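You operate a simulated robot arm through the tools that you are given. There is no shell and no other tool.

The job below is to be done with a simulated robot arm. You get a single attempt, and the scene is never put back.

JOB
Check the probe on the plate, then gauge and sort the orange-patch block.
Fine: GOOD from 3.0 MM, REJECT under 2.0 MM, else REWORK; probe back, switch off.

The check looks at the end state, three seconds after you hand in, the way a careful person would. Anything else that was tipped, shoved, dropped, spilled or broken makes it a failure.

ROBOT AND FRAMES
A 7-joint arm with a two-finger parallel gripper, fixed in place. Base frame: the origin is on the floor under the middle of its stand, x ahead of it, y to its left, z up; the work surface is at about z = 0.82. Readings come in m, degrees, newtons and seconds.
It reaches about 1.479 m from its shoulder. Its first joint turns from -166.0 to 166.0 degrees. Payload 4.4 kg.
The tool frame sits at the grasp point between the pads (the TCP): z along the fingers, y along the line on which they close. The tips reach 0.023 m beyond it. Largest opening 0.094 m; finger width 0.038, thickness 0.01; the body of the gripper, 0.054 by 0.096 m, starts 0.039 m behind the TCP.
Orientation is told as [roll, pitch, yaw] about the base's x, y, z axes, in that order, counted from this pose: with the fingers straight down and closing along the base's y, the tool's x points along the base's -x, its y along +y and its z along -z.

CONTROLS
- The arm moves only by the tool jog_arm. Its argument "increments" is text: rows parted by semicolons, each of 7 numbers parted by spaces: the opening in per cent of the stroke, from 0 (shut) to 100 (fully open), then the shift along the tool's x, y, z in units of 150 mm (1.0 is 150 mm), then the turn, a rotation vector about the tool's x, y, z in units of 180 degrees (1.0 is 180 degrees). In form: fingers dx dy dz ax ay az; .... A call has 1 to 20 rows; each row is the pose to reach, as a shift and turn from the pose commanded when the call began, along the tool's axes at that moment. A call with a number of a shift or a turn outside -1 to 1 is refused whole. Rows are played at 5 a second. More than 0.05 m and 8.6 degrees between two rows, or a gripper value outside its range, and nothing of the call is played. Where a pose cannot be reached the arm comes as near as it can. A force on the tool above 90 N (or 10 N above the force at the start of the call, whichever is more), or a blocked arm, ends the call early, and 0.2 s more pass. The fingers move at their own pace (about 0.072 m/s each) and stop on an object; they squeeze with about 28 N. The grip force told is the motor's: it shows also when the fingers shut on nothing. Time passes only in rows, and 0.2 s behind the last, so rows that repeat a pose let the fingers close. It gives the time, the measured TCP pose, the force on the tool (base axes), the opening and the grip force at its end, in the units of the frame above (readings bear some noise), with the torque about the TCP (base axes, N m) and any sound that the robot's microphone picked up.
- Cameras (640 x 400 px; columns grow to the right, rows downward): "scene" is fixed at [0.229, 0.6525, 1.3912]; the picture's right is [-0.01, -1.00, 0.00], its down [-0.68, 0.00, -0.73] and it looks along [0.73, -0.00, -0.68] (base axes); focal length 340 px, centre (320, 200). "wrist" rides on the gripper at [0.086, 0.016, -0.075] in the tool frame; the picture's right is [-0.18, 0.98, 0.00], its down [-0.58, -0.11, -0.81] and it looks along [-0.79, -0.15, 0.59] (tool axes); focal length 243 px, centre (320, 200).
- get_image(camera): a new picture of that camera. It takes no simulated time.
- measure_at(camera, pixels): for up to 12 pixels [column, row] of the newest picture of that camera ("zoom" is the newest enlarged one), the place [x, y, z] in the base frame of the surface seen there, good to about 0.002 m, but the place of the scene camera against the robot may be out by one fixed shift of up to 0.018 m in any direction. It takes no simulated time.
- close_up(camera, box): a new picture of the part [left, top, right, bottom] of that camera's present view, enlarged. It takes no simulated time.
- sign_off(): hands the job in; it is judged then, once.

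Unless the task says otherwise, let go and move clear before handing in.

The tools are called after "Call:" as name(argument=value, ...) on one line, values as JSON. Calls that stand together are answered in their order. jog_arm: Moves the arm, as the interface text tells. Its arguments: {"type":"object","properties":{"increments":{"type":"string"}},"required":["increments"]} The other tools are called the same way: get_image (camera) takes a picture; measure_at (camera, pixels) gives the place of the surface under pixels of a picture; close_up (camera, box) takes an enlarged picture of a part of a camera's view; sign_off () hands the job in.

At the start:

```text
clock: 0.0
tcp_pos: [0.6657, 0.3652, 1.1069]
tool_rot: [0.1, 0.1, 0.0]
ft_force: [-0.2, -0.9, 0.7]
wrist_torque: [-0.03, 0.02, 0.01]
gripper_width: 0.094
gripper_force: 0.0
```

scene: 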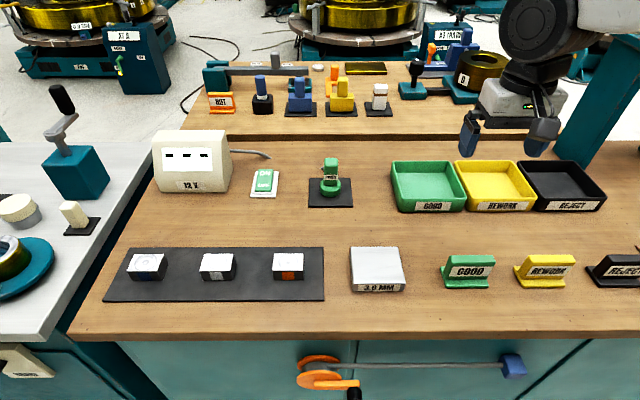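
wrist: 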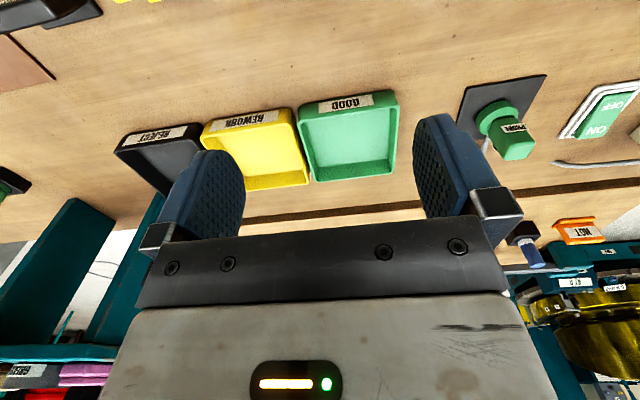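

The scene shows a gauge readout box (~190,160), a rocker switch (~264,182), a probe in a stand (~330,180), three patched blocks on a mat, a white 3.0 MM plate (~377,268), three trays and three coloured tags. I'll enlarge the important parts first.

Call:
close_up(camera="scene", box=[140, 120, 380, 220])

Call:
close_up(camera="scene", box=[90, 230, 420, 340])

Call:
close_up(camera="scene", box=[380, 150, 640, 310])

Call:
close_up(camera="scene", box=[190, 40, 510, 140])

```text
2.67 times, centred on (260, 170) of scene
```

zoom: 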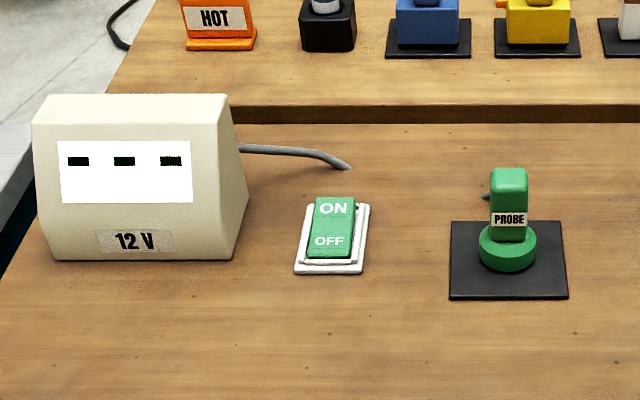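

```text
1.94 times, centred on (255, 285) of scene
```

zoom: 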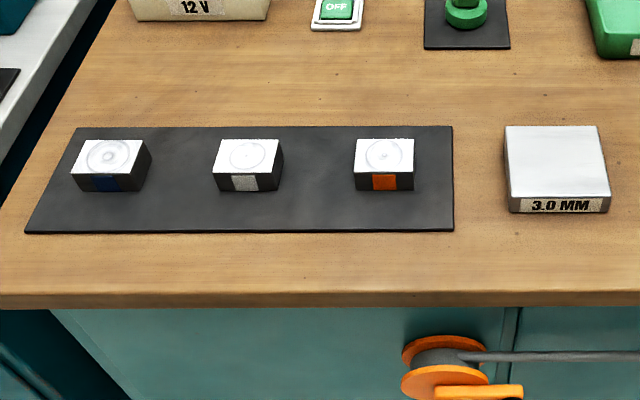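

```text
2.46 times, centred on (510, 230) of scene
```

zoom: 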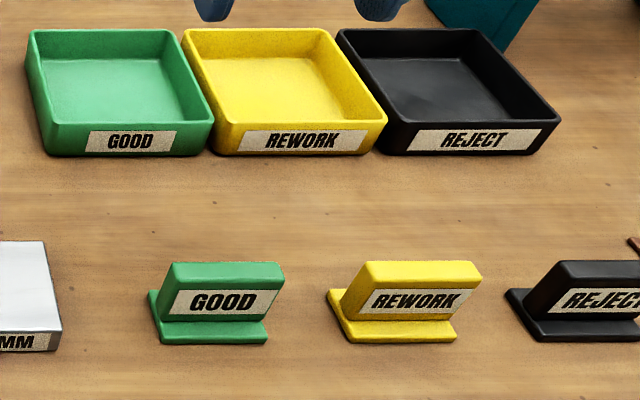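

```text
2.00 times, centred on (350, 90) of scene
```

zoom: 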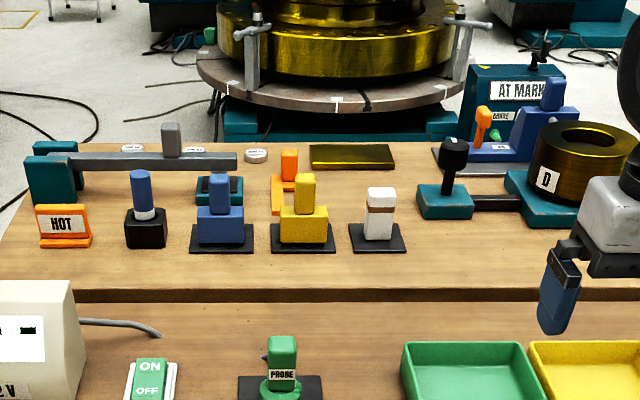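

The readout shows three dashes, and the rocker's state is not yet clear. I'll measure key points with both cameras, to find the scene camera's fixed shift.

Call:
close_up(camera="scene", box=[150, 125, 290, 213])

Call:
measure_at(camera="scene", pixels=[[265, 175], [263, 190], [331, 161], [331, 187], [316, 203], [352, 206], [288, 258], [377, 265], [418, 182], [394, 165], [457, 163], [290, 274]])

Call:
measure_at(camera="wrist", pixels=[[350, 145], [300, 105], [393, 93], [490, 85], [545, 75], [515, 150], [500, 110], [600, 115], [635, 90], [260, 155], [155, 150], [320, 178]])

```text
4.55 times, centred on (220, 169) of scene
```

zoom: 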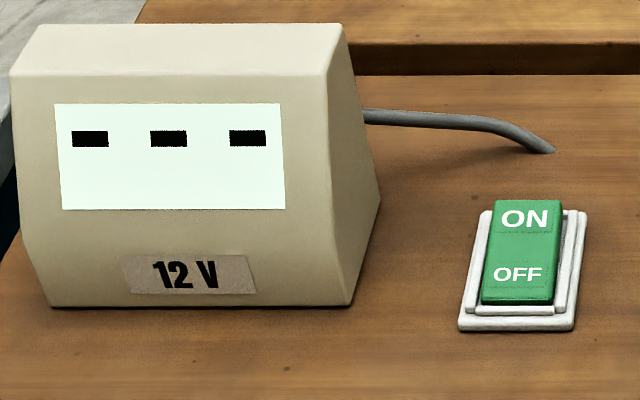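

```text
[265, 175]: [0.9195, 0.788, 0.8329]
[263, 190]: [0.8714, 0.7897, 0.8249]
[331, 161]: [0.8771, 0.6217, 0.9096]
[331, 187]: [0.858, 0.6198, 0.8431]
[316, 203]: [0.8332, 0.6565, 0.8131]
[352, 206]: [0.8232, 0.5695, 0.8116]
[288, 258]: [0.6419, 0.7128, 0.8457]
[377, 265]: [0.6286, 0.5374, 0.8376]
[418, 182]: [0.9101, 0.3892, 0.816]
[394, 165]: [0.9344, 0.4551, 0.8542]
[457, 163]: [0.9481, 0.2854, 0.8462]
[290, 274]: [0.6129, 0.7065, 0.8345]
```

```text
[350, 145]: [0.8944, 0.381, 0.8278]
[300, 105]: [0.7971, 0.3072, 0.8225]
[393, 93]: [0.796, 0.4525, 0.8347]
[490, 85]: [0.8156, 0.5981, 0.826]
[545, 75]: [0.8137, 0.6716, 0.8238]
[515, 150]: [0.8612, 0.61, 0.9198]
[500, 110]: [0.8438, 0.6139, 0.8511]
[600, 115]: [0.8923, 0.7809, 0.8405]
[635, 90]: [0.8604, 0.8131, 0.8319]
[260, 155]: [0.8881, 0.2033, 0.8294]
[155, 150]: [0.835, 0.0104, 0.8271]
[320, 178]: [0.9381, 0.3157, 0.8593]
```

The scene camera reads about 0.011 m too low in z (the pad is 0.8125 against 0.8245 by the wrist). The rocker's OFF end at (263,190) is lower than its ON end, so the unit seems to be off. I'll move the gripper toward the probe area to look closely with the wrist camera.

Call:
jog_arm(increments="100 0 0.3 0 0 0 0; 100 0 0.6 0.1 0 0 0; 100 0 0.9 0.2 0 0 0; 100 0 1.0 0.3 0 0 0; 100 0 1.0 0.3 0 0 0")

```text
clock: 1.2
tcp_pos: [0.6663, 0.5132, 1.0591]
tool_rot: [0.0, -0.1, 0.0]
ft_force: [-0.2, -0.2, 0.3]
wrist_torque: [0.02, 0.01, 0.0]
gripper_width: 0.094
gripper_force: 0.0
```

The arm moved to y=0.513 cleanly. I'll continue to y≈0.63 and look.

Call:
jog_arm(increments="100 0 0.3 0.1 0 0 0; 100 0 0.6 0.2 0 0 0; 100 0 0.8 0.3 0 0 0; 100 0 0.8 0.3 0 0 0")

Call:
get_image(camera="wrist")

Call:
get_image(camera="scene")

```text
clock: 2.2
tcp_pos: [0.6663, 0.6339, 1.0163]
tool_rot: [0.0, 0.0, -0.1]
ft_force: [0.5, 0.1, -0.4]
wrist_torque: [-0.03, 0.0, -0.02]
gripper_width: 0.0942
gripper_force: 0.0
```

```text
taken
```

wrist: 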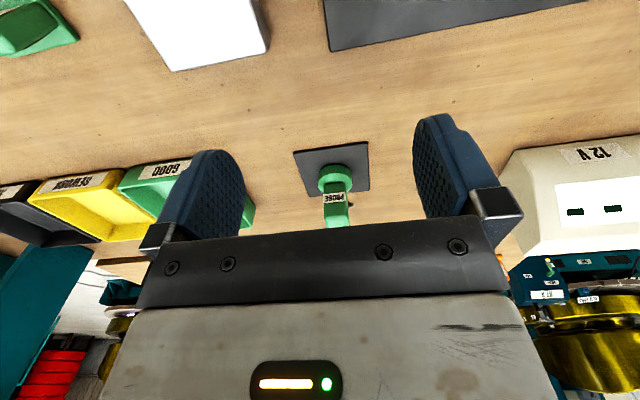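

```text
taken
```

scene: 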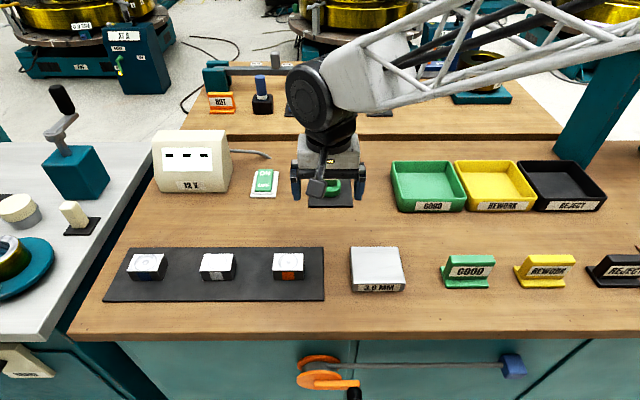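

The probe shows between the fingers at wrist (337,190), upside-down in that view. I'll enlarge it and measure.

Call:
close_up(camera="wrist", box=[280, 135, 400, 235])

Call:
measure_at(camera="wrist", pixels=[[337, 220], [337, 200], [326, 222], [347, 222], [320, 180], [352, 180], [336, 168], [297, 155], [366, 144], [306, 192], [365, 188], [336, 185]])

Call:
measure_at(camera="wrist", pixels=[[200, 30], [265, 40], [175, 68], [330, 45], [335, 20], [450, 60], [400, 100], [300, 100], [220, 200], [190, 165], [590, 160], [420, 40]])

```text
4.00 times, centred on (340, 185) of wrist
```

zoom: 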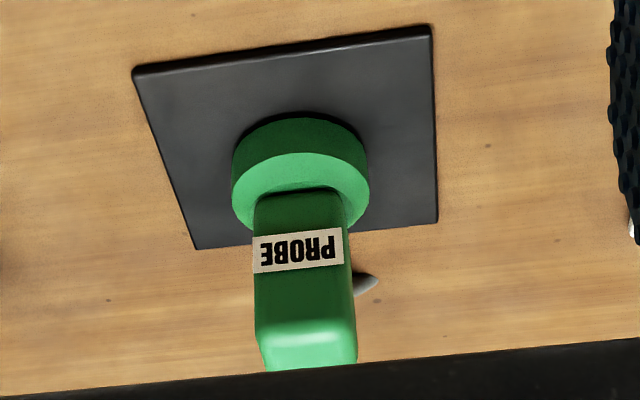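

```text
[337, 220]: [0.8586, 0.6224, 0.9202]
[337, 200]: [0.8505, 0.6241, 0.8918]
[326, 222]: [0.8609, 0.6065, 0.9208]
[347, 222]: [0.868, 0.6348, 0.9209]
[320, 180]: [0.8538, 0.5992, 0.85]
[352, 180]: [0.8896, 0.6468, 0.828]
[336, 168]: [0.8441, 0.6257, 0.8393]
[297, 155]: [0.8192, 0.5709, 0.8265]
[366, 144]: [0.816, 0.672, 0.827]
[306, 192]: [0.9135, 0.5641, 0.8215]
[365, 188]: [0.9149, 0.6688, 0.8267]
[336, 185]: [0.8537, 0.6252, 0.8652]
```

```text
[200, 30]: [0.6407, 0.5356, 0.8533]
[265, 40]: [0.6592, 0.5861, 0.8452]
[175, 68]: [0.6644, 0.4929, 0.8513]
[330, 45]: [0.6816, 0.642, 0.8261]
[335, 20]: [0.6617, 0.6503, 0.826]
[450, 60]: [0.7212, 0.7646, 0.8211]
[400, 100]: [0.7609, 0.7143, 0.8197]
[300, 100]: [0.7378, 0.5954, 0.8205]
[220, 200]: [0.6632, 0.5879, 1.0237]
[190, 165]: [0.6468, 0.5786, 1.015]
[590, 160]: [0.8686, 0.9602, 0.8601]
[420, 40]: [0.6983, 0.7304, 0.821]
```

The probe's handle is about 0.032 m wide in y with its top at z≈0.92, and a small grey stub sits on its +y side at zoom (365,283). I'll measure that stub and the handle's sides, and look at the plate and the blocks close up.

Call:
measure_at(camera="zoom", pixels=[[365, 283], [375, 282], [357, 285], [260, 330], [352, 330], [270, 360], [350, 360], [300, 350], [262, 220], [335, 215], [300, 165], [300, 140]])

Call:
measure_at(camera="scene", pixels=[[322, 168], [264, 172], [264, 176], [263, 182], [262, 188], [260, 192], [252, 195], [276, 195], [190, 160], [220, 160], [288, 265], [279, 257]])

Call:
close_up(camera="scene", box=[120, 240, 320, 300])

Call:
close_up(camera="scene", box=[230, 160, 300, 205])

```text
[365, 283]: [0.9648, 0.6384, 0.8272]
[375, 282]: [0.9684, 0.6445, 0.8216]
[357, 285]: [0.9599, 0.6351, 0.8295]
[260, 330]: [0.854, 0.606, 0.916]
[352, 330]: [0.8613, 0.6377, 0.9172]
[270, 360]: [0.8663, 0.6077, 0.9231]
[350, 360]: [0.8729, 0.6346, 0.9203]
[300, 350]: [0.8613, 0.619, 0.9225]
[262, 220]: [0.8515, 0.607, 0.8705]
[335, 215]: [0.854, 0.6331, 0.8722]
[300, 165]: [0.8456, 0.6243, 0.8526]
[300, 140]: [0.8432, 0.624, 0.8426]
```

```text
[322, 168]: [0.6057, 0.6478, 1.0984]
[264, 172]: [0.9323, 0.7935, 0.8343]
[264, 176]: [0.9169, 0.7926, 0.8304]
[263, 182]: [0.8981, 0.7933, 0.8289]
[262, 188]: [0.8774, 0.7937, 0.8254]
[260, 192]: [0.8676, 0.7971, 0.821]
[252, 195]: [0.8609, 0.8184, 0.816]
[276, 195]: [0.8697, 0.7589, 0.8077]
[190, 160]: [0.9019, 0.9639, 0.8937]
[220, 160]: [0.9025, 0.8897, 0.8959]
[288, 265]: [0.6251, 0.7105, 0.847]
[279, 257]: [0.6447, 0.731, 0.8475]
```

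```text
3.20 times, centred on (220, 270) of scene
```

zoom: 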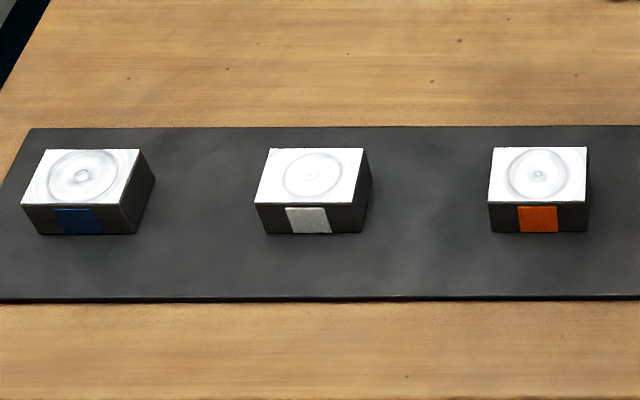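

```text
8.89 times, centred on (265, 182) of scene
```

zoom: 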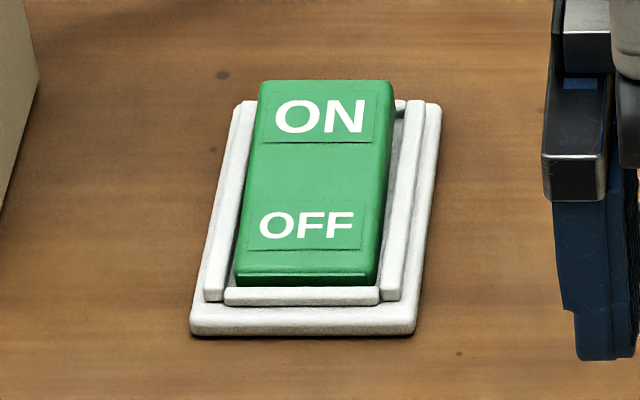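

The stub is the cable end on the bench behind the probe, not a part of the handle, and the rocker's ON end is raised, so the unit is off. I'll move toward the switch to view it with the wrist camera before pressing.

Call:
jog_arm(increments="100 -0.15 0.25 -0.06 0 0 0; 100 -0.3 0.5 -0.03 0 0 0; 100 -0.45 0.75 0.05 0 0 0; 100 -0.6 1.0 0.15 0 0 0; 100 -0.7 1.0 0.33 0 0 0; 100 -0.7 1.0 0.33 0 0 0")

Call:
get_image(camera="wrist")

```text
clock: 3.6
tcp_pos: [0.7701, 0.7853, 0.9681]
tool_rot: [0.0, -0.1, 0.0]
ft_force: [-0.4, -0.1, -0.7]
wrist_torque: [-0.03, 0.01, 0.01]
gripper_width: 0.0942
gripper_force: 0.1
```

```text
taken
```

wrist: 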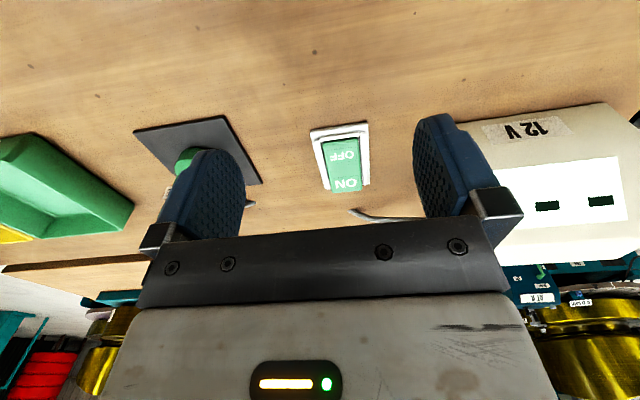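

The switch is clear at wrist (343,160), with ON at the far side (row ~184). I'll enlarge and measure it.

Call:
close_up(camera="wrist", box=[300, 115, 390, 205])

Call:
measure_at(camera="wrist", pixels=[[346, 190], [346, 183], [346, 175], [344, 165], [342, 155], [340, 145], [332, 165], [357, 165], [330, 185], [361, 185], [370, 200], [312, 132]])

Call:
measure_at(camera="wrist", pixels=[[327, 188], [365, 183], [366, 130], [320, 140], [345, 195], [440, 235], [525, 120], [600, 110], [560, 180], [500, 250], [356, 187], [338, 189]])

```text
4.44 times, centred on (345, 160) of wrist
```

zoom: 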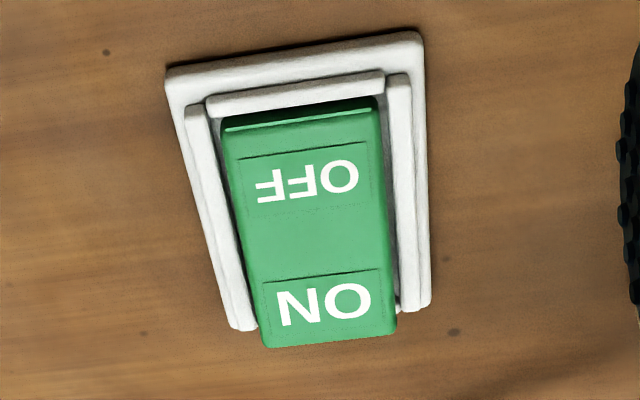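

```text
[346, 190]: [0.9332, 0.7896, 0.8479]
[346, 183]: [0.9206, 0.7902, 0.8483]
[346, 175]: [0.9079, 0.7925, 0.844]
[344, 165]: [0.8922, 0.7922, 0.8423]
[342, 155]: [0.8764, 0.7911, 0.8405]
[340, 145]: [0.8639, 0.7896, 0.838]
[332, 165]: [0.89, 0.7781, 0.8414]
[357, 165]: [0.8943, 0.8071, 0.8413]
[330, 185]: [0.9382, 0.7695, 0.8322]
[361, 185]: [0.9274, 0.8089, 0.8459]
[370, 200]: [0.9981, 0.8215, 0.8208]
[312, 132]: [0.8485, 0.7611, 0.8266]
```

```text
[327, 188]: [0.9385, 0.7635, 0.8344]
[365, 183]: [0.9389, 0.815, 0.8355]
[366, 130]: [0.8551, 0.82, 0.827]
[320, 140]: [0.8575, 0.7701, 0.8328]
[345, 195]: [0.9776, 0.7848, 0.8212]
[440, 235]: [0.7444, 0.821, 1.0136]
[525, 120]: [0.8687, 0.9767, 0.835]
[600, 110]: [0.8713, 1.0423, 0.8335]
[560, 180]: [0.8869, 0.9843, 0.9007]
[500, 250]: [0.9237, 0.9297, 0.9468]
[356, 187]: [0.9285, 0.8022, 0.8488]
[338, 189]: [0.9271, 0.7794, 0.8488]
```

The rocker spans x≈0.862–0.932, centred on y≈0.7905, with its ON end at z≈0.849 and OFF end at 0.838. I'll shut the fingers and move above the ON end.

Call:
jog_arm(increments="0 -0.25 0 0 0 0 0; 0 -0.5 0.02 0 0 0 0; 0 -0.75 0.035 0 0 0 0; 0 -1.0 0.035 0.1 0 0 0; 0 -1.0 0.035 0.3 0 0 0; 0 -1.0 0.035 0.4 0 0 0; 0 -1.0 0.035 0.4 0 0 0")

Call:
get_image(camera="scene")

Call:
get_image(camera="wrist")

```text
clock: 5.2
tcp_pos: [0.9234, 0.7905, 0.908]
tool_rot: [-0.1, 0.0, -0.1]
ft_force: [0.5, 0.6, 0.7]
wrist_torque: [0.02, 0.03, -0.02]
gripper_width: 0.0001
gripper_force: 27.7
```

```text
taken
```

scene: 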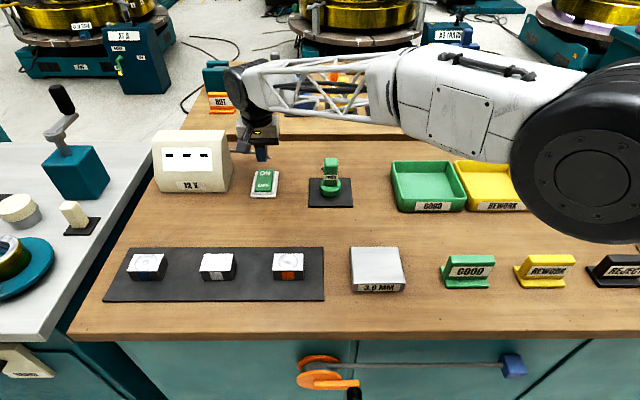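

```text
taken
```

wrist: 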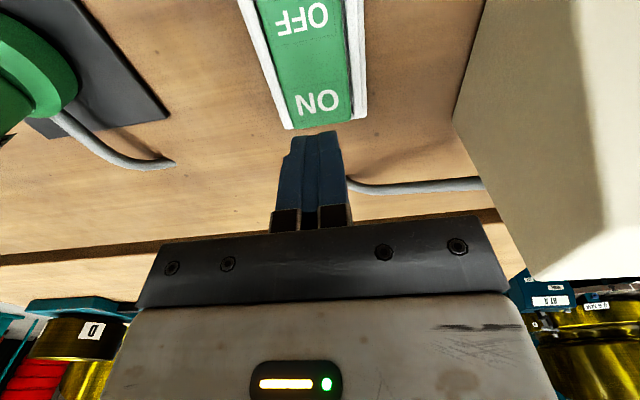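

The closed tips are over the ON end, a few centimetres above it (wrist ~(315,135)). I'll press down in small steps, watching the force, and come back up.

Call:
jog_arm(increments="0 0 0 0.1 0 0 0; 0 0 0 0.2 0 0 0; 0 0 0 0.24 0 0 0; 0 0 0 0.27 0 0 0; 0 0 0 0.29 0 0 0; 0 0 0 0.3 0 0 0")

Call:
close_up(camera="scene", box=[150, 125, 290, 213])

```text
clock: 6.6
tcp_pos: [0.9223, 0.7883, 0.865]
tool_rot: [0.2, 0.0, 0.1]
ft_force: [2.1, 4.1, 11.8]
wrist_torque: [0.07, 0.12, -0.04]
gripper_width: 0.0002
gripper_force: 28.5
```

```text
4.55 times, centred on (220, 169) of scene
```

zoom: 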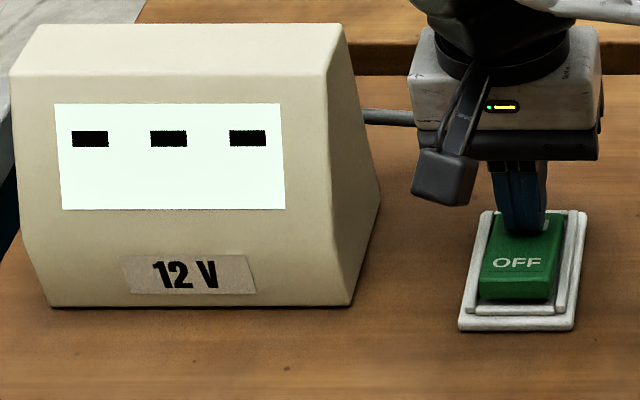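

Contact is made (about 12 N) and the rocker has tilted partly; the display still shows dashes. I'll press a few millimetres further.

Call:
jog_arm(increments="0 0 0 0.015 0 0 0; 0 0 0 0.03 0 0 0; 0 0 0 0.04 0 0 0")

Call:
close_up(camera="scene", box=[150, 125, 290, 213])

```text
clock: 7.4
tcp_pos: [0.9236, 0.7895, 0.8639]
tool_rot: [0.3, -0.4, -0.1]
ft_force: [-4.1, -19.5, 75.0]
wrist_torque: [-0.44, 1.53, 0.41]
gripper_width: 0.0
gripper_force: 27.5
```

```text
4.55 times, centred on (220, 169) of scene
```

zoom: 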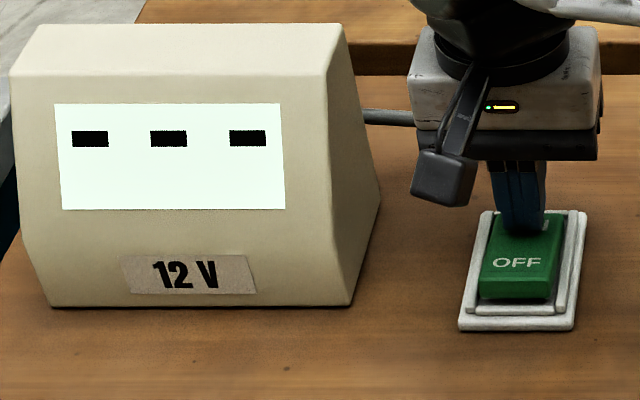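

The rocker is at its stop (75 N, no more travel). I'll lift straight up and look at its state.

Call:
jog_arm(increments="0 0 0 -0.03 0 0 0; 0 0 0 -0.1 0 0 0; 0 0 0 -0.35 0 0 0; 0 0 0 -0.6 0 0 0; 0 0.2 0 -0.8 0 0 0; 0 0.45 0 -0.8 0 0 0; 0 0.45 0 -0.8 0 0 0")

Call:
close_up(camera="scene", box=[150, 125, 290, 213])

Call:
get_image(camera="wrist")

```text
clock: 9.0
tcp_pos: [0.8551, 0.7875, 0.9758]
tool_rot: [0.0, -0.1, 0.0]
ft_force: [0.4, 1.3, -0.6]
wrist_torque: [0.01, 0.0, -0.02]
gripper_width: 0.0001
gripper_force: 27.8
```

```text
4.55 times, centred on (220, 169) of scene
```

zoom: 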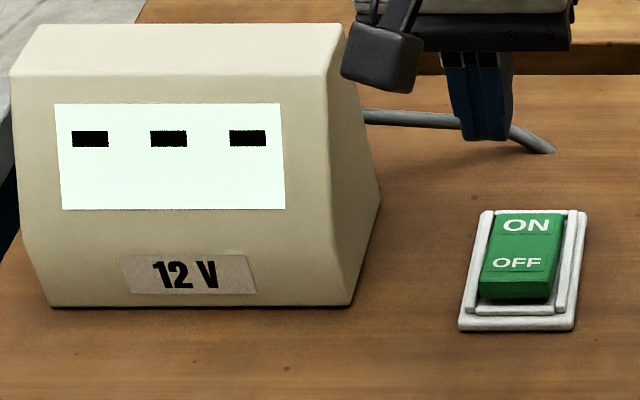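

```text
taken
```

wrist: 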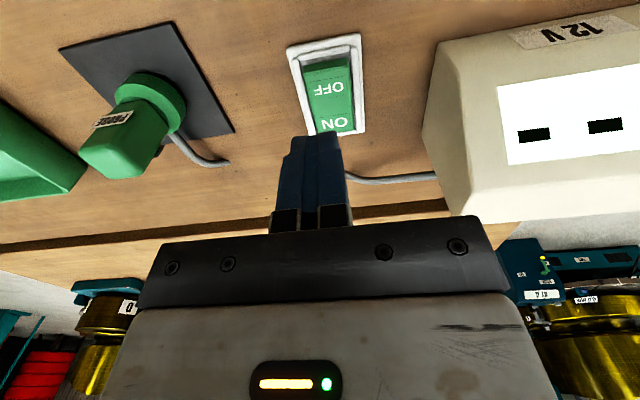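

The rocker is now flipped to ON and the display shows three dashes, likely "no reading". A grey cable runs by the probe at wrist (200,150), so I'll check where it attaches before lifting the probe.

Call:
close_up(camera="wrist", box=[40, 10, 260, 200])

Call:
measure_at(camera="wrist", pixels=[[180, 137], [190, 150], [205, 160], [225, 163], [175, 130], [160, 85], [135, 85], [125, 150], [100, 165], [140, 110], [155, 125], [120, 95]])

```text
2.11 times, centred on (150, 105) of wrist
```

zoom: 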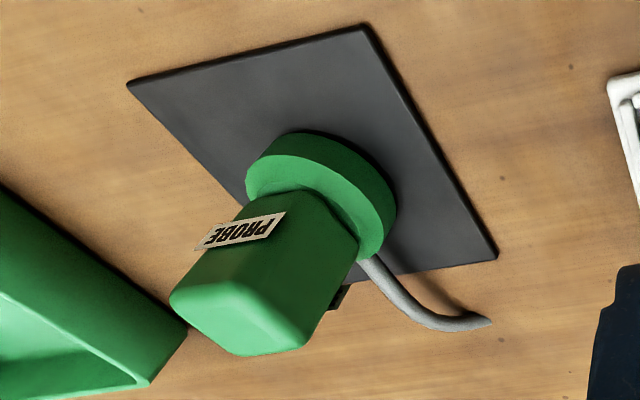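

```text
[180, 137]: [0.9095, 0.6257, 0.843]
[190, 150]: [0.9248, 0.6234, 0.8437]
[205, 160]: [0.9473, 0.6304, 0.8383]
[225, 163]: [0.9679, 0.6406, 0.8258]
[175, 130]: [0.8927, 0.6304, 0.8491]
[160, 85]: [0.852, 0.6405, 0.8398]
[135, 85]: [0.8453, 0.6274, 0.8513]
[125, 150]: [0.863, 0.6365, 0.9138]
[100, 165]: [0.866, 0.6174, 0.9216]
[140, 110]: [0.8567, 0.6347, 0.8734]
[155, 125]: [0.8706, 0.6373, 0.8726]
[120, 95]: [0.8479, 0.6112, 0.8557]
```

The cable joins the ring foot at the back (z≈0.845), so the foot and handle form one probe standing on the black pad. Its centre is near (0.8685, 0.622). I'll open the fingers and move above it, staying high.

Call:
jog_arm(increments="100 0 0 -0.2 0 0 0; 100 -0.03 -0.25 -0.3 0 0 0; 100 -0.06 -0.5 -0.3 0 0 0; 100 -0.09 -0.75 -0.3 0 0 0; 100 -0.09 -1.0 -0.3 0 0 0; 100 -0.09 -1.0 -0.3 0 0 0")

Call:
get_image(camera="wrist")

```text
clock: 10.4
tcp_pos: [0.8659, 0.637, 1.0201]
tool_rot: [0.0, 0.0, -0.1]
ft_force: [0.5, 0.3, 0.2]
wrist_torque: [0.0, -0.02, 0.0]
gripper_width: 0.0938
gripper_force: 0.2
```

```text
taken
```

wrist: 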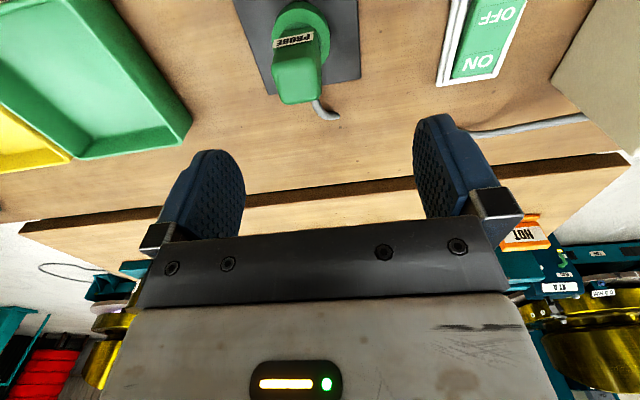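

The probe handle top shows at wrist (298,80), a bit on the -y side of the gripper's middle. I'll measure it for the final alignment.

Call:
close_up(camera="wrist", box=[230, 0, 370, 125])

Call:
measure_at(camera="wrist", pixels=[[278, 75], [320, 70], [278, 95], [318, 95], [298, 80], [298, 100], [290, 65], [300, 30], [300, 50], [275, 30], [325, 30], [318, 105]])

```text
3.20 times, centred on (300, 62) of wrist
```

zoom: 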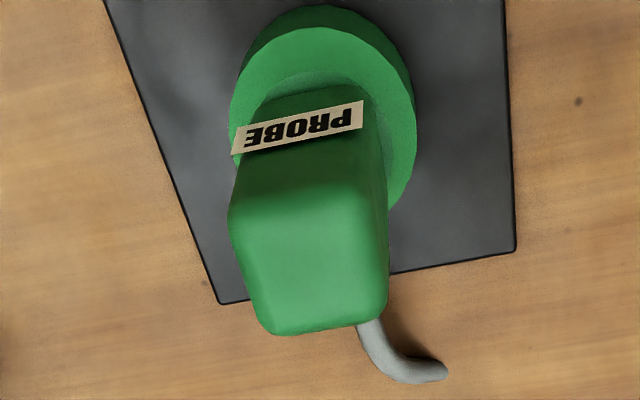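

```text
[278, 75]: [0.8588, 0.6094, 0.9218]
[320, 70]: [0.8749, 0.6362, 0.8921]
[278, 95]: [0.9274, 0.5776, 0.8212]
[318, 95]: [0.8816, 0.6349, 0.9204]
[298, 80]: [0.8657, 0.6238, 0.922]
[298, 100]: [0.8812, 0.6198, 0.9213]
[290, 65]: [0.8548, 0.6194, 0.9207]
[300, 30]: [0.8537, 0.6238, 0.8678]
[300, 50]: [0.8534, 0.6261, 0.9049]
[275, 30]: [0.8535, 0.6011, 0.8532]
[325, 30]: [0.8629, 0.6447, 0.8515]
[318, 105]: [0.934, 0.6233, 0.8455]
```

The handle top spans x 0.853–0.884 and y 0.607–0.638, so its centre is (0.8685, 0.622). I'll align, go down to TCP z≈0.891, and close.

Call:
jog_arm(increments="100 -0.017 -0.1 0 0 0 0; 100 -0.017 -0.1 0.25 0 0 0; 100 -0.017 -0.1 0.5 0 0 0; 100 -0.017 -0.1 0.7 0 0 0; 100 -0.017 -0.1 0.8 0 0 0; 100 -0.017 -0.1 0.86 0 0 0; 100 -0.017 -0.1 0.86 0 0 0")

Call:
get_image(camera="wrist")

Call:
close_up(camera="scene", box=[250, 110, 410, 220])

```text
clock: 12.0
tcp_pos: [0.8696, 0.6265, 0.8934]
tool_rot: [0.0, 0.0, 0.0]
ft_force: [0.4, 1.2, 0.5]
wrist_torque: [-0.02, -0.01, -0.02]
gripper_width: 0.0941
gripper_force: 0.0
```

```text
taken
```

wrist: 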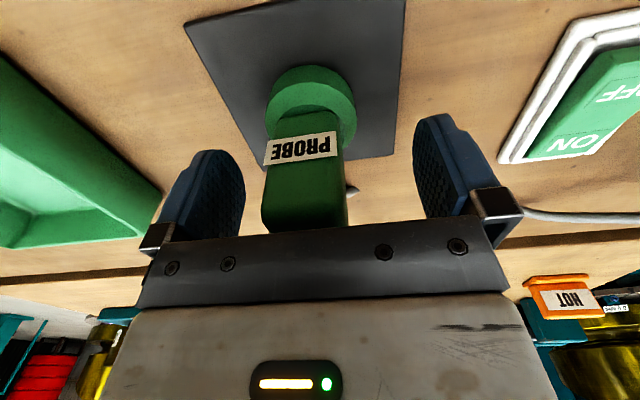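

```text
3.64 times, centred on (330, 165) of scene
```

zoom: 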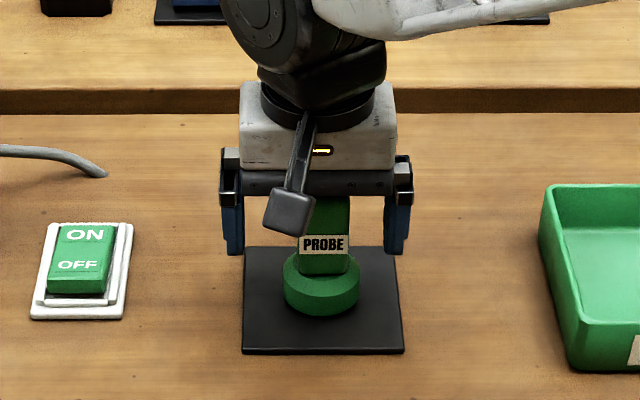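

The fingers straddle the handle, but it sits about 4 mm to -y of the gripper's middle (handle centre col ~304 against an expected ~313). I'll shift by that and close.

Call:
jog_arm(increments="100 0.005 -0.027 0.012 0 0 0; 100 0.005 -0.027 0.012 0 0 0; 0 0.005 -0.027 0.012 0 0 0; 0 0.005 -0.027 0.012 0 0 0; 0 0.005 -0.027 0.012 0 0 0; 0 0.005 -0.027 0.012 0 0 0; 0 0.005 -0.027 0.012 0 0 0")

Call:
get_image(camera="wrist")

Call:
close_up(camera="scene", box=[150, 110, 410, 220])

```text
clock: 13.6
tcp_pos: [0.8684, 0.6199, 0.8911]
tool_rot: [0.0, -0.1, -0.1]
ft_force: [0.5, -1.4, 0.6]
wrist_torque: [0.0, -0.03, -0.02]
gripper_width: 0.0341
gripper_force: 27.9
```

```text
taken
```

wrist: 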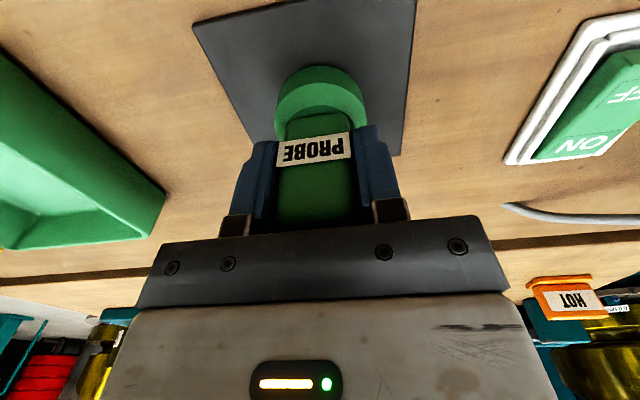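

```text
2.46 times, centred on (280, 165) of scene
```

zoom: 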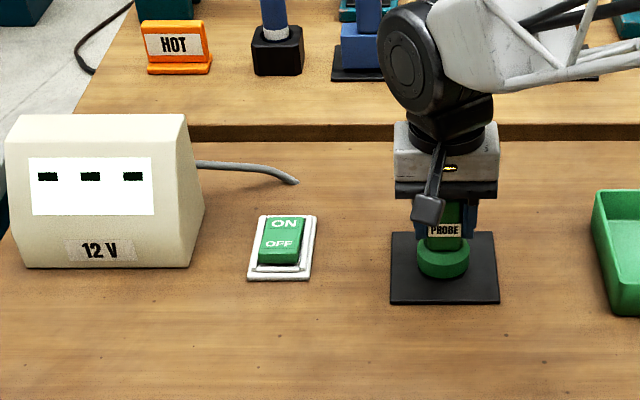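

The grip is firm (width 0.034, 28 N), with the probe still upright on its pad at home TCP ≈(0.868, 0.620, 0.891). I'll lift it straight up slowly and check the load.

Call:
jog_arm(increments="0 0 0 -0.05 0 0 0; 0 0 0 -0.15 0 0 0; 0 0 0 -0.3 0 0 0; 0 0 0 -0.45 0 0 0; 0 0 0 -0.6 0 0 0; 0 0 0 -0.6 0 0 0")

Call:
get_image(camera="wrist")

Call:
get_image(camera="scene")

```text
clock: 15.0
tcp_pos: [0.8672, 0.62, 0.9811]
tool_rot: [-0.1, 0.0, 0.0]
ft_force: [-0.8, 0.3, -2.7]
wrist_torque: [-0.03, -0.01, 0.03]
gripper_width: 0.0338
gripper_force: 28.7
```

```text
taken
```

wrist: 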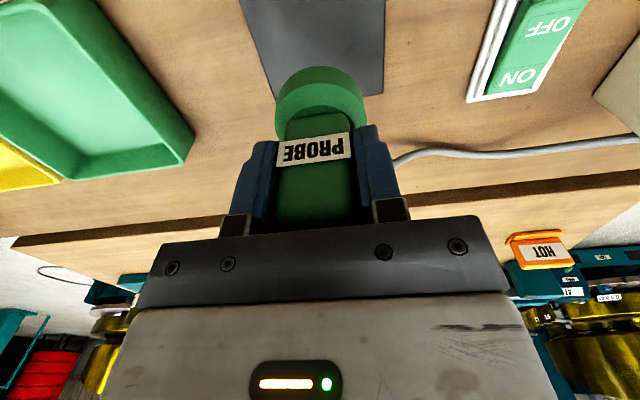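

```text
taken
```

scene: 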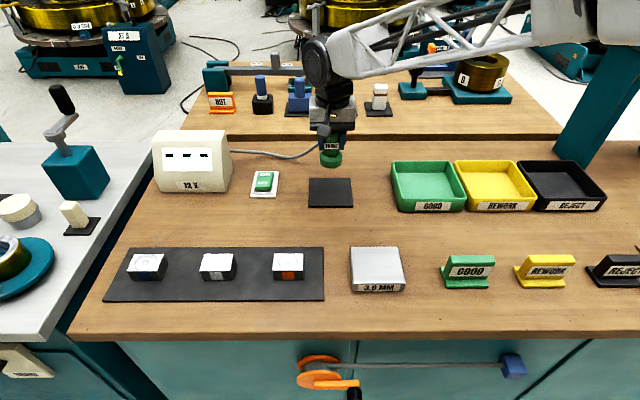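

The probe is lifted with its cable trailing and about 2.7 N of load. I'll use the now-empty pad to get the scene camera's shift, and measure the plate's corners.

Call:
measure_at(camera="scene", pixels=[[330, 192], [310, 204], [351, 204], [311, 181], [350, 181], [353, 250], [400, 249], [404, 279], [353, 281], [377, 265], [377, 289], [330, 230]])

Call:
close_up(camera="scene", box=[260, 235, 420, 305])

Call:
measure_at(camera="wrist", pixels=[[310, 75], [305, 95], [330, 70], [300, 105], [345, 110], [280, 100], [362, 100]])

```text
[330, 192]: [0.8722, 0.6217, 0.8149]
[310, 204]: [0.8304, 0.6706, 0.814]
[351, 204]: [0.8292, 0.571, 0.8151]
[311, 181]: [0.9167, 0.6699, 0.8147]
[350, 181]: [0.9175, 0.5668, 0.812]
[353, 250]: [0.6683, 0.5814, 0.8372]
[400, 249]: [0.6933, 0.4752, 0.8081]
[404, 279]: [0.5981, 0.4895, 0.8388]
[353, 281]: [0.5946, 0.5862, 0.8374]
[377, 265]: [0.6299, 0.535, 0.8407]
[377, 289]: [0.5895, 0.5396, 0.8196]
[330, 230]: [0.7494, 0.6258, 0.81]
```

```text
4.00 times, centred on (340, 270) of scene
```

zoom: 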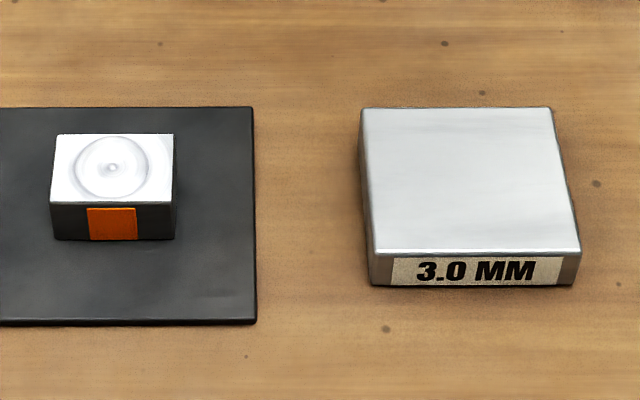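

```text
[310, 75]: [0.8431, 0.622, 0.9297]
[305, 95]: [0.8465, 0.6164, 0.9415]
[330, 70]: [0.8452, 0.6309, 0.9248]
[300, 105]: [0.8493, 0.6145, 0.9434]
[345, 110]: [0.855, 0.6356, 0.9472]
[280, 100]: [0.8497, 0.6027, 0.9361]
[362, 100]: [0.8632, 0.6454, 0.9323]
```

The scene camera's shift comes out at about -0.006 in x, 0 in y and +0.012 in z. That puts the plate's centre near (0.626, 0.536) with its top at z≈0.851. I'll carry the probe over in two calls, staying high.

Call:
jog_arm(increments="0 0.2 -0.07 0 0 0 0; 0 0.45 -0.15 0 0 0 0; 0 0.7 -0.25 0 0 0 0; 0 0.9 -0.35 0 0 0 0; 0 1.0 -0.4 0 0 0 0; 0 1.0 -0.4 0 0 0 0")

Call:
jog_arm(increments="0 0.2 -0.05 0 0 0 0; 0 0.4 -0.1 0 0 0 0; 0 0.6 -0.16 0 0 0 0; 0 0.6 -0.16 0 0 0 0")

Call:
get_image(camera="wrist")

Call:
get_image(camera="scene")

```text
clock: 16.4
tcp_pos: [0.7173, 0.5602, 0.9784]
tool_rot: [0.1, -0.1, 0.1]
ft_force: [-0.2, -0.4, -2.2]
wrist_torque: [0.0, -0.03, -0.01]
gripper_width: 0.0337
gripper_force: 27.7
```

```text
clock: 17.4
tcp_pos: [0.6278, 0.5369, 0.9784]
tool_rot: [0.0, -0.1, 0.0]
ft_force: [-0.8, 0.0, -2.5]
wrist_torque: [0.02, 0.03, -0.01]
gripper_width: 0.0338
gripper_force: 28.4
```

```text
taken
```

wrist: 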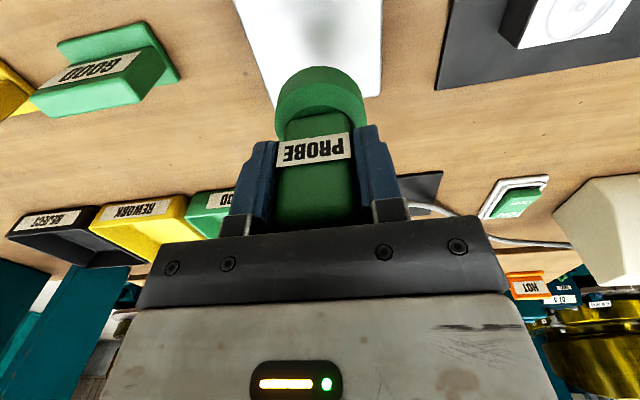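

```text
taken
```

scene: 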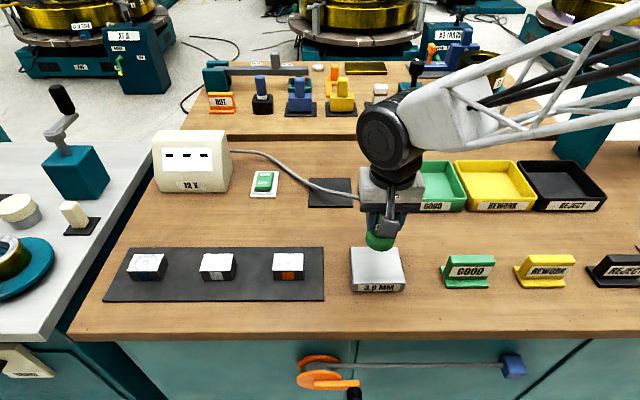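

The probe is over the plate's middle. I'll lower it toward contact (expected at TCP z≈0.917) and then creep.

Call:
jog_arm(increments="0 0 0 0.1 0 0 0; 0 0 0 0.2 0 0 0; 0 0 0 0.3 0 0 0; 0 0 0 0.35 0 0 0; 0 0 0 0.38 0 0 0; 0 0 0 0.39 0 0 0; 0 0 0 0.39 0 0 0")

Call:
close_up(camera="scene", box=[140, 120, 420, 300])

Call:
get_image(camera="wrist")

```text
clock: 19.0
tcp_pos: [0.6283, 0.5389, 0.9215]
tool_rot: [0.0, 0.0, 0.1]
ft_force: [0.2, -0.3, -2.4]
wrist_torque: [-0.02, 0.0, 0.0]
gripper_width: 0.034
gripper_force: 27.7
```

```text
2.22 times, centred on (280, 210) of scene
```

zoom: 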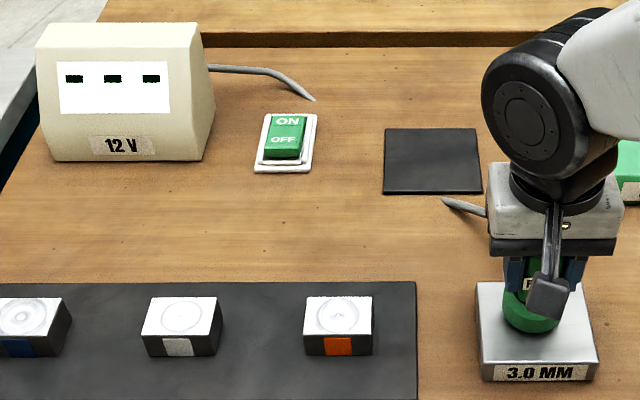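

```text
taken
```

wrist: 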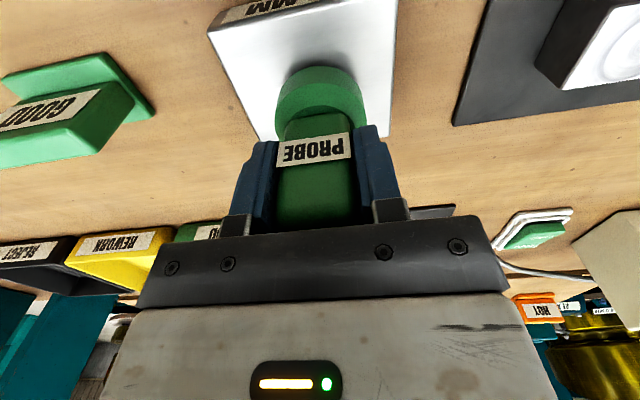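

There's no contact yet (-2.4 N is only the probe's weight), and z is 0.9215. I'll creep down in 1 mm steps.

Call:
jog_arm(increments="0 0 0 0.007 0 0 0; 0 0 0 0.013 0 0 0; 0 0 0 0.02 0 0 0; 0 0 0 0.02 0 0 0")

Call:
close_up(camera="scene", box=[150, 125, 290, 213])

```text
clock: 20.0
tcp_pos: [0.6295, 0.5378, 0.9195]
tool_rot: [0.0, 0.1, 0.0]
ft_force: [0.3, -1.1, -3.1]
wrist_torque: [-0.02, 0.01, 0.06]
gripper_width: 0.0338
gripper_force: 27.9
```

```text
4.55 times, centred on (220, 169) of scene
```

zoom: 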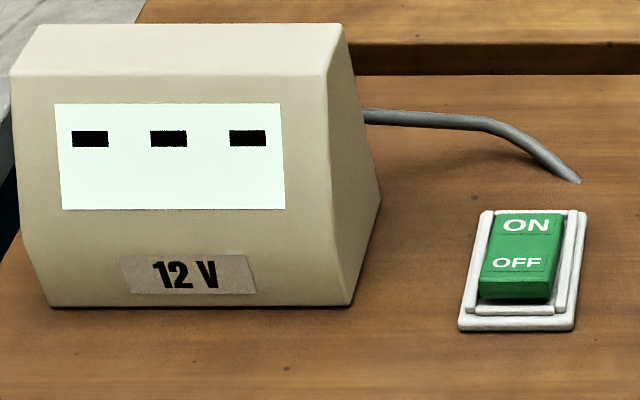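

Still only the probe's own weight; I'll keep creeping down 1 mm at a time.

Call:
jog_arm(increments="0 0 0 0.007 0 0 0; 0 0 0 0.013 0 0 0; 0 0 0 0.02 0 0 0; 0 0 0 0.02 0 0 0")

Call:
close_up(camera="scene", box=[150, 125, 290, 213])

```text
clock: 21.0
tcp_pos: [0.6286, 0.5367, 0.9162]
tool_rot: [0.0, -0.1, 0.0]
ft_force: [-0.1, 0.1, -3.0]
wrist_torque: [-0.02, -0.01, 0.02]
gripper_width: 0.034
gripper_force: 27.7
```

```text
4.55 times, centred on (220, 169) of scene
```

zoom: 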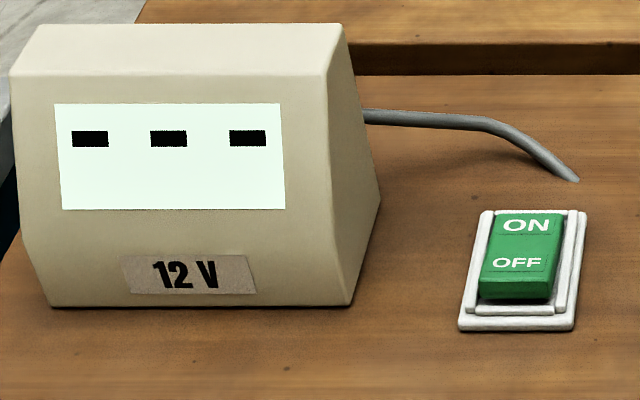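

Still no contact at z=0.916; I'll go on creeping.

Call:
jog_arm(increments="0 0 0 0.007 0 0 0; 0 0 0 0.013 0 0 0; 0 0 0 0.013 0 0 0")

Call:
close_up(camera="scene", box=[150, 125, 290, 213])

```text
clock: 21.8
tcp_pos: [0.6288, 0.5382, 0.915]
tool_rot: [0.0, -0.2, 0.0]
ft_force: [-1.1, -4.0, 13.7]
wrist_torque: [-0.29, 0.17, 0.0]
gripper_width: 0.0338
gripper_force: 27.8
```

```text
4.55 times, centred on (220, 169) of scene
```

zoom: 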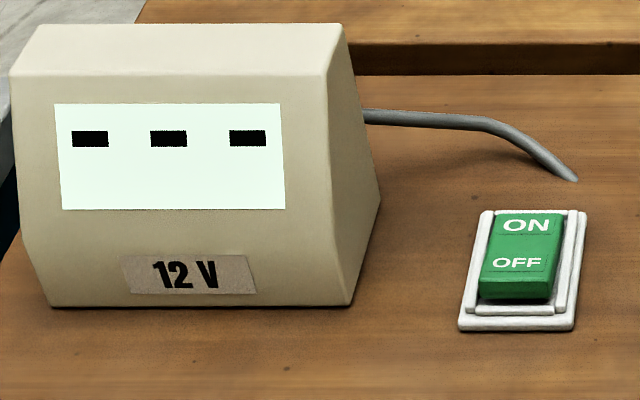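

Contact is made with about 16 N, and the display still shows dashes. I'll hold it still for a couple of seconds for a reading to settle.

Call:
jog_arm(increments="0 0 0 0 0 0 0; 0 0 0 0 0 0 0; 0 0 0 0 0 0 0; 0 0 0 0 0 0 0; 0 0 0 0 0 0 0; 0 0 0 0 0 0 0; 0 0 0 0 0 0 0; 0 0 0 0 0 0 0; 0 0 0 0 0 0 0; 0 0 0 0 0 0 0")

Call:
close_up(camera="scene", box=[150, 125, 290, 213])

Call:
get_image(camera="wrist")

```text
clock: 24.0
tcp_pos: [0.6284, 0.5384, 0.9139]
tool_rot: [0.0, 0.0, 0.0]
ft_force: [4.0, 2.7, 21.4]
wrist_torque: [0.13, -0.17, 0.01]
gripper_width: 0.0337
gripper_force: 28.1
```

```text
4.55 times, centred on (220, 169) of scene
```

zoom: 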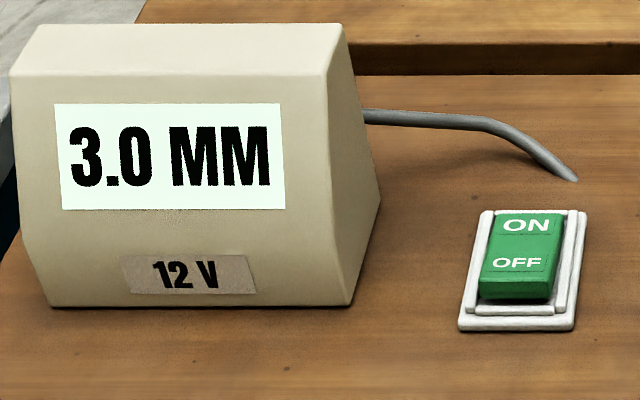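

```text
taken
```

wrist: 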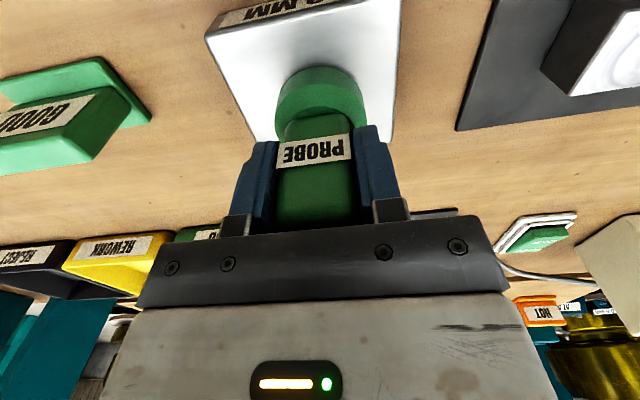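

The display reads 3.0 MM on the 3.0 MM plate, so the probe is true with no correction. I'll lift off and move toward the orange-patch block, pausing where the wrist camera can see it.

Call:
jog_arm(increments="0 0 0 -0.02 0 0 0; 0 0 0 -0.1 0 0 0; 0 0 0 -0.3 0 0 0; 0 0 0 -0.5 0 0 0; 0 0.2 0.15 -0.5 0 0 0; 0 0.35 0.4 -0.5 0 0 0; 0 0.45 0.65 -0.5 0 0 0; 0 0.45 0.65 -0.5 0 0 0")

Call:
get_image(camera="wrist")

Call:
get_image(camera="scene")

```text
clock: 25.8
tcp_pos: [0.5608, 0.6358, 0.9905]
tool_rot: [0.1, 0.0, 0.0]
ft_force: [-0.7, 0.1, -2.5]
wrist_torque: [0.04, 0.0, -0.05]
gripper_width: 0.0338
gripper_force: 28.2
```

```text
taken
```

wrist: 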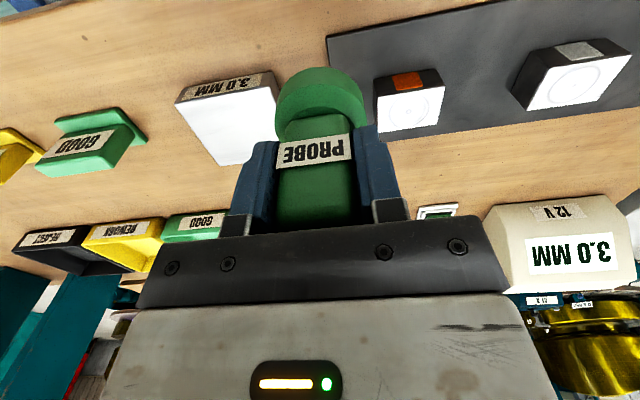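

```text
taken
```

scene: 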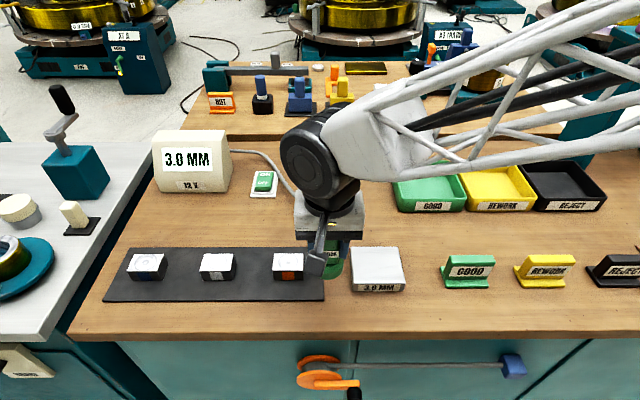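

The display holds its last value (3.0 MM still shown in the air), so on the block I must be sure of a fresh reading. The orange-patch block is at wrist (410,100); I'll measure its top.

Call:
close_up(camera="wrist", box=[360, 60, 460, 145])

Call:
measure_at(camera="wrist", pixels=[[379, 99], [442, 88], [380, 130], [438, 121], [411, 108], [411, 98], [395, 95], [425, 120], [435, 90], [408, 80], [220, 120], [250, 105]])

Call:
measure_at(camera="scene", pixels=[[288, 262], [276, 256], [301, 256], [276, 269], [301, 269], [288, 275], [218, 262], [148, 262]])

```text
4.71 times, centred on (410, 102) of wrist
```

zoom: 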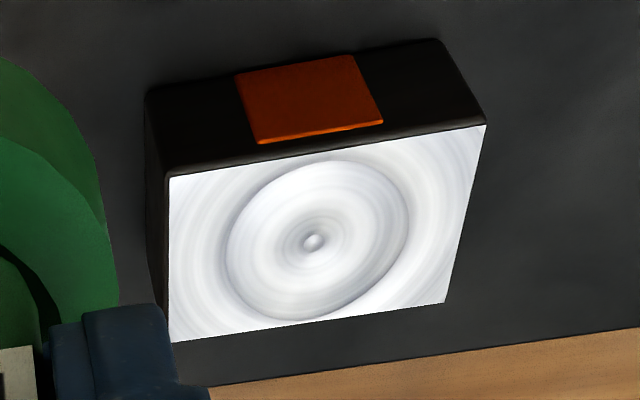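

```text
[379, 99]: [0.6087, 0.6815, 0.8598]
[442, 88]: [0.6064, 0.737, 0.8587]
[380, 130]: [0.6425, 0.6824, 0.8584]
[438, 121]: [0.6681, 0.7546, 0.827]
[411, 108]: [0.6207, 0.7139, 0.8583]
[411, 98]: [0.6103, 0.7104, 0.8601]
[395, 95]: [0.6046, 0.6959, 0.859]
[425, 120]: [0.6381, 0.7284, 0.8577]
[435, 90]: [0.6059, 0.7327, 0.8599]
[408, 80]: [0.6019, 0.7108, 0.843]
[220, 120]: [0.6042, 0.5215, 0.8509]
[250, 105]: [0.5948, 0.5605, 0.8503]
```

```text
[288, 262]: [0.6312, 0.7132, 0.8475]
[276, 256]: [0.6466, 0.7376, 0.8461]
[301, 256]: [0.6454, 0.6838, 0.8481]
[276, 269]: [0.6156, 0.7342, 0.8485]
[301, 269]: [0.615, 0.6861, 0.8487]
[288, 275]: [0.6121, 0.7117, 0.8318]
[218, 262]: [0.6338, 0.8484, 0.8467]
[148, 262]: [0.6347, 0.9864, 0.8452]
```

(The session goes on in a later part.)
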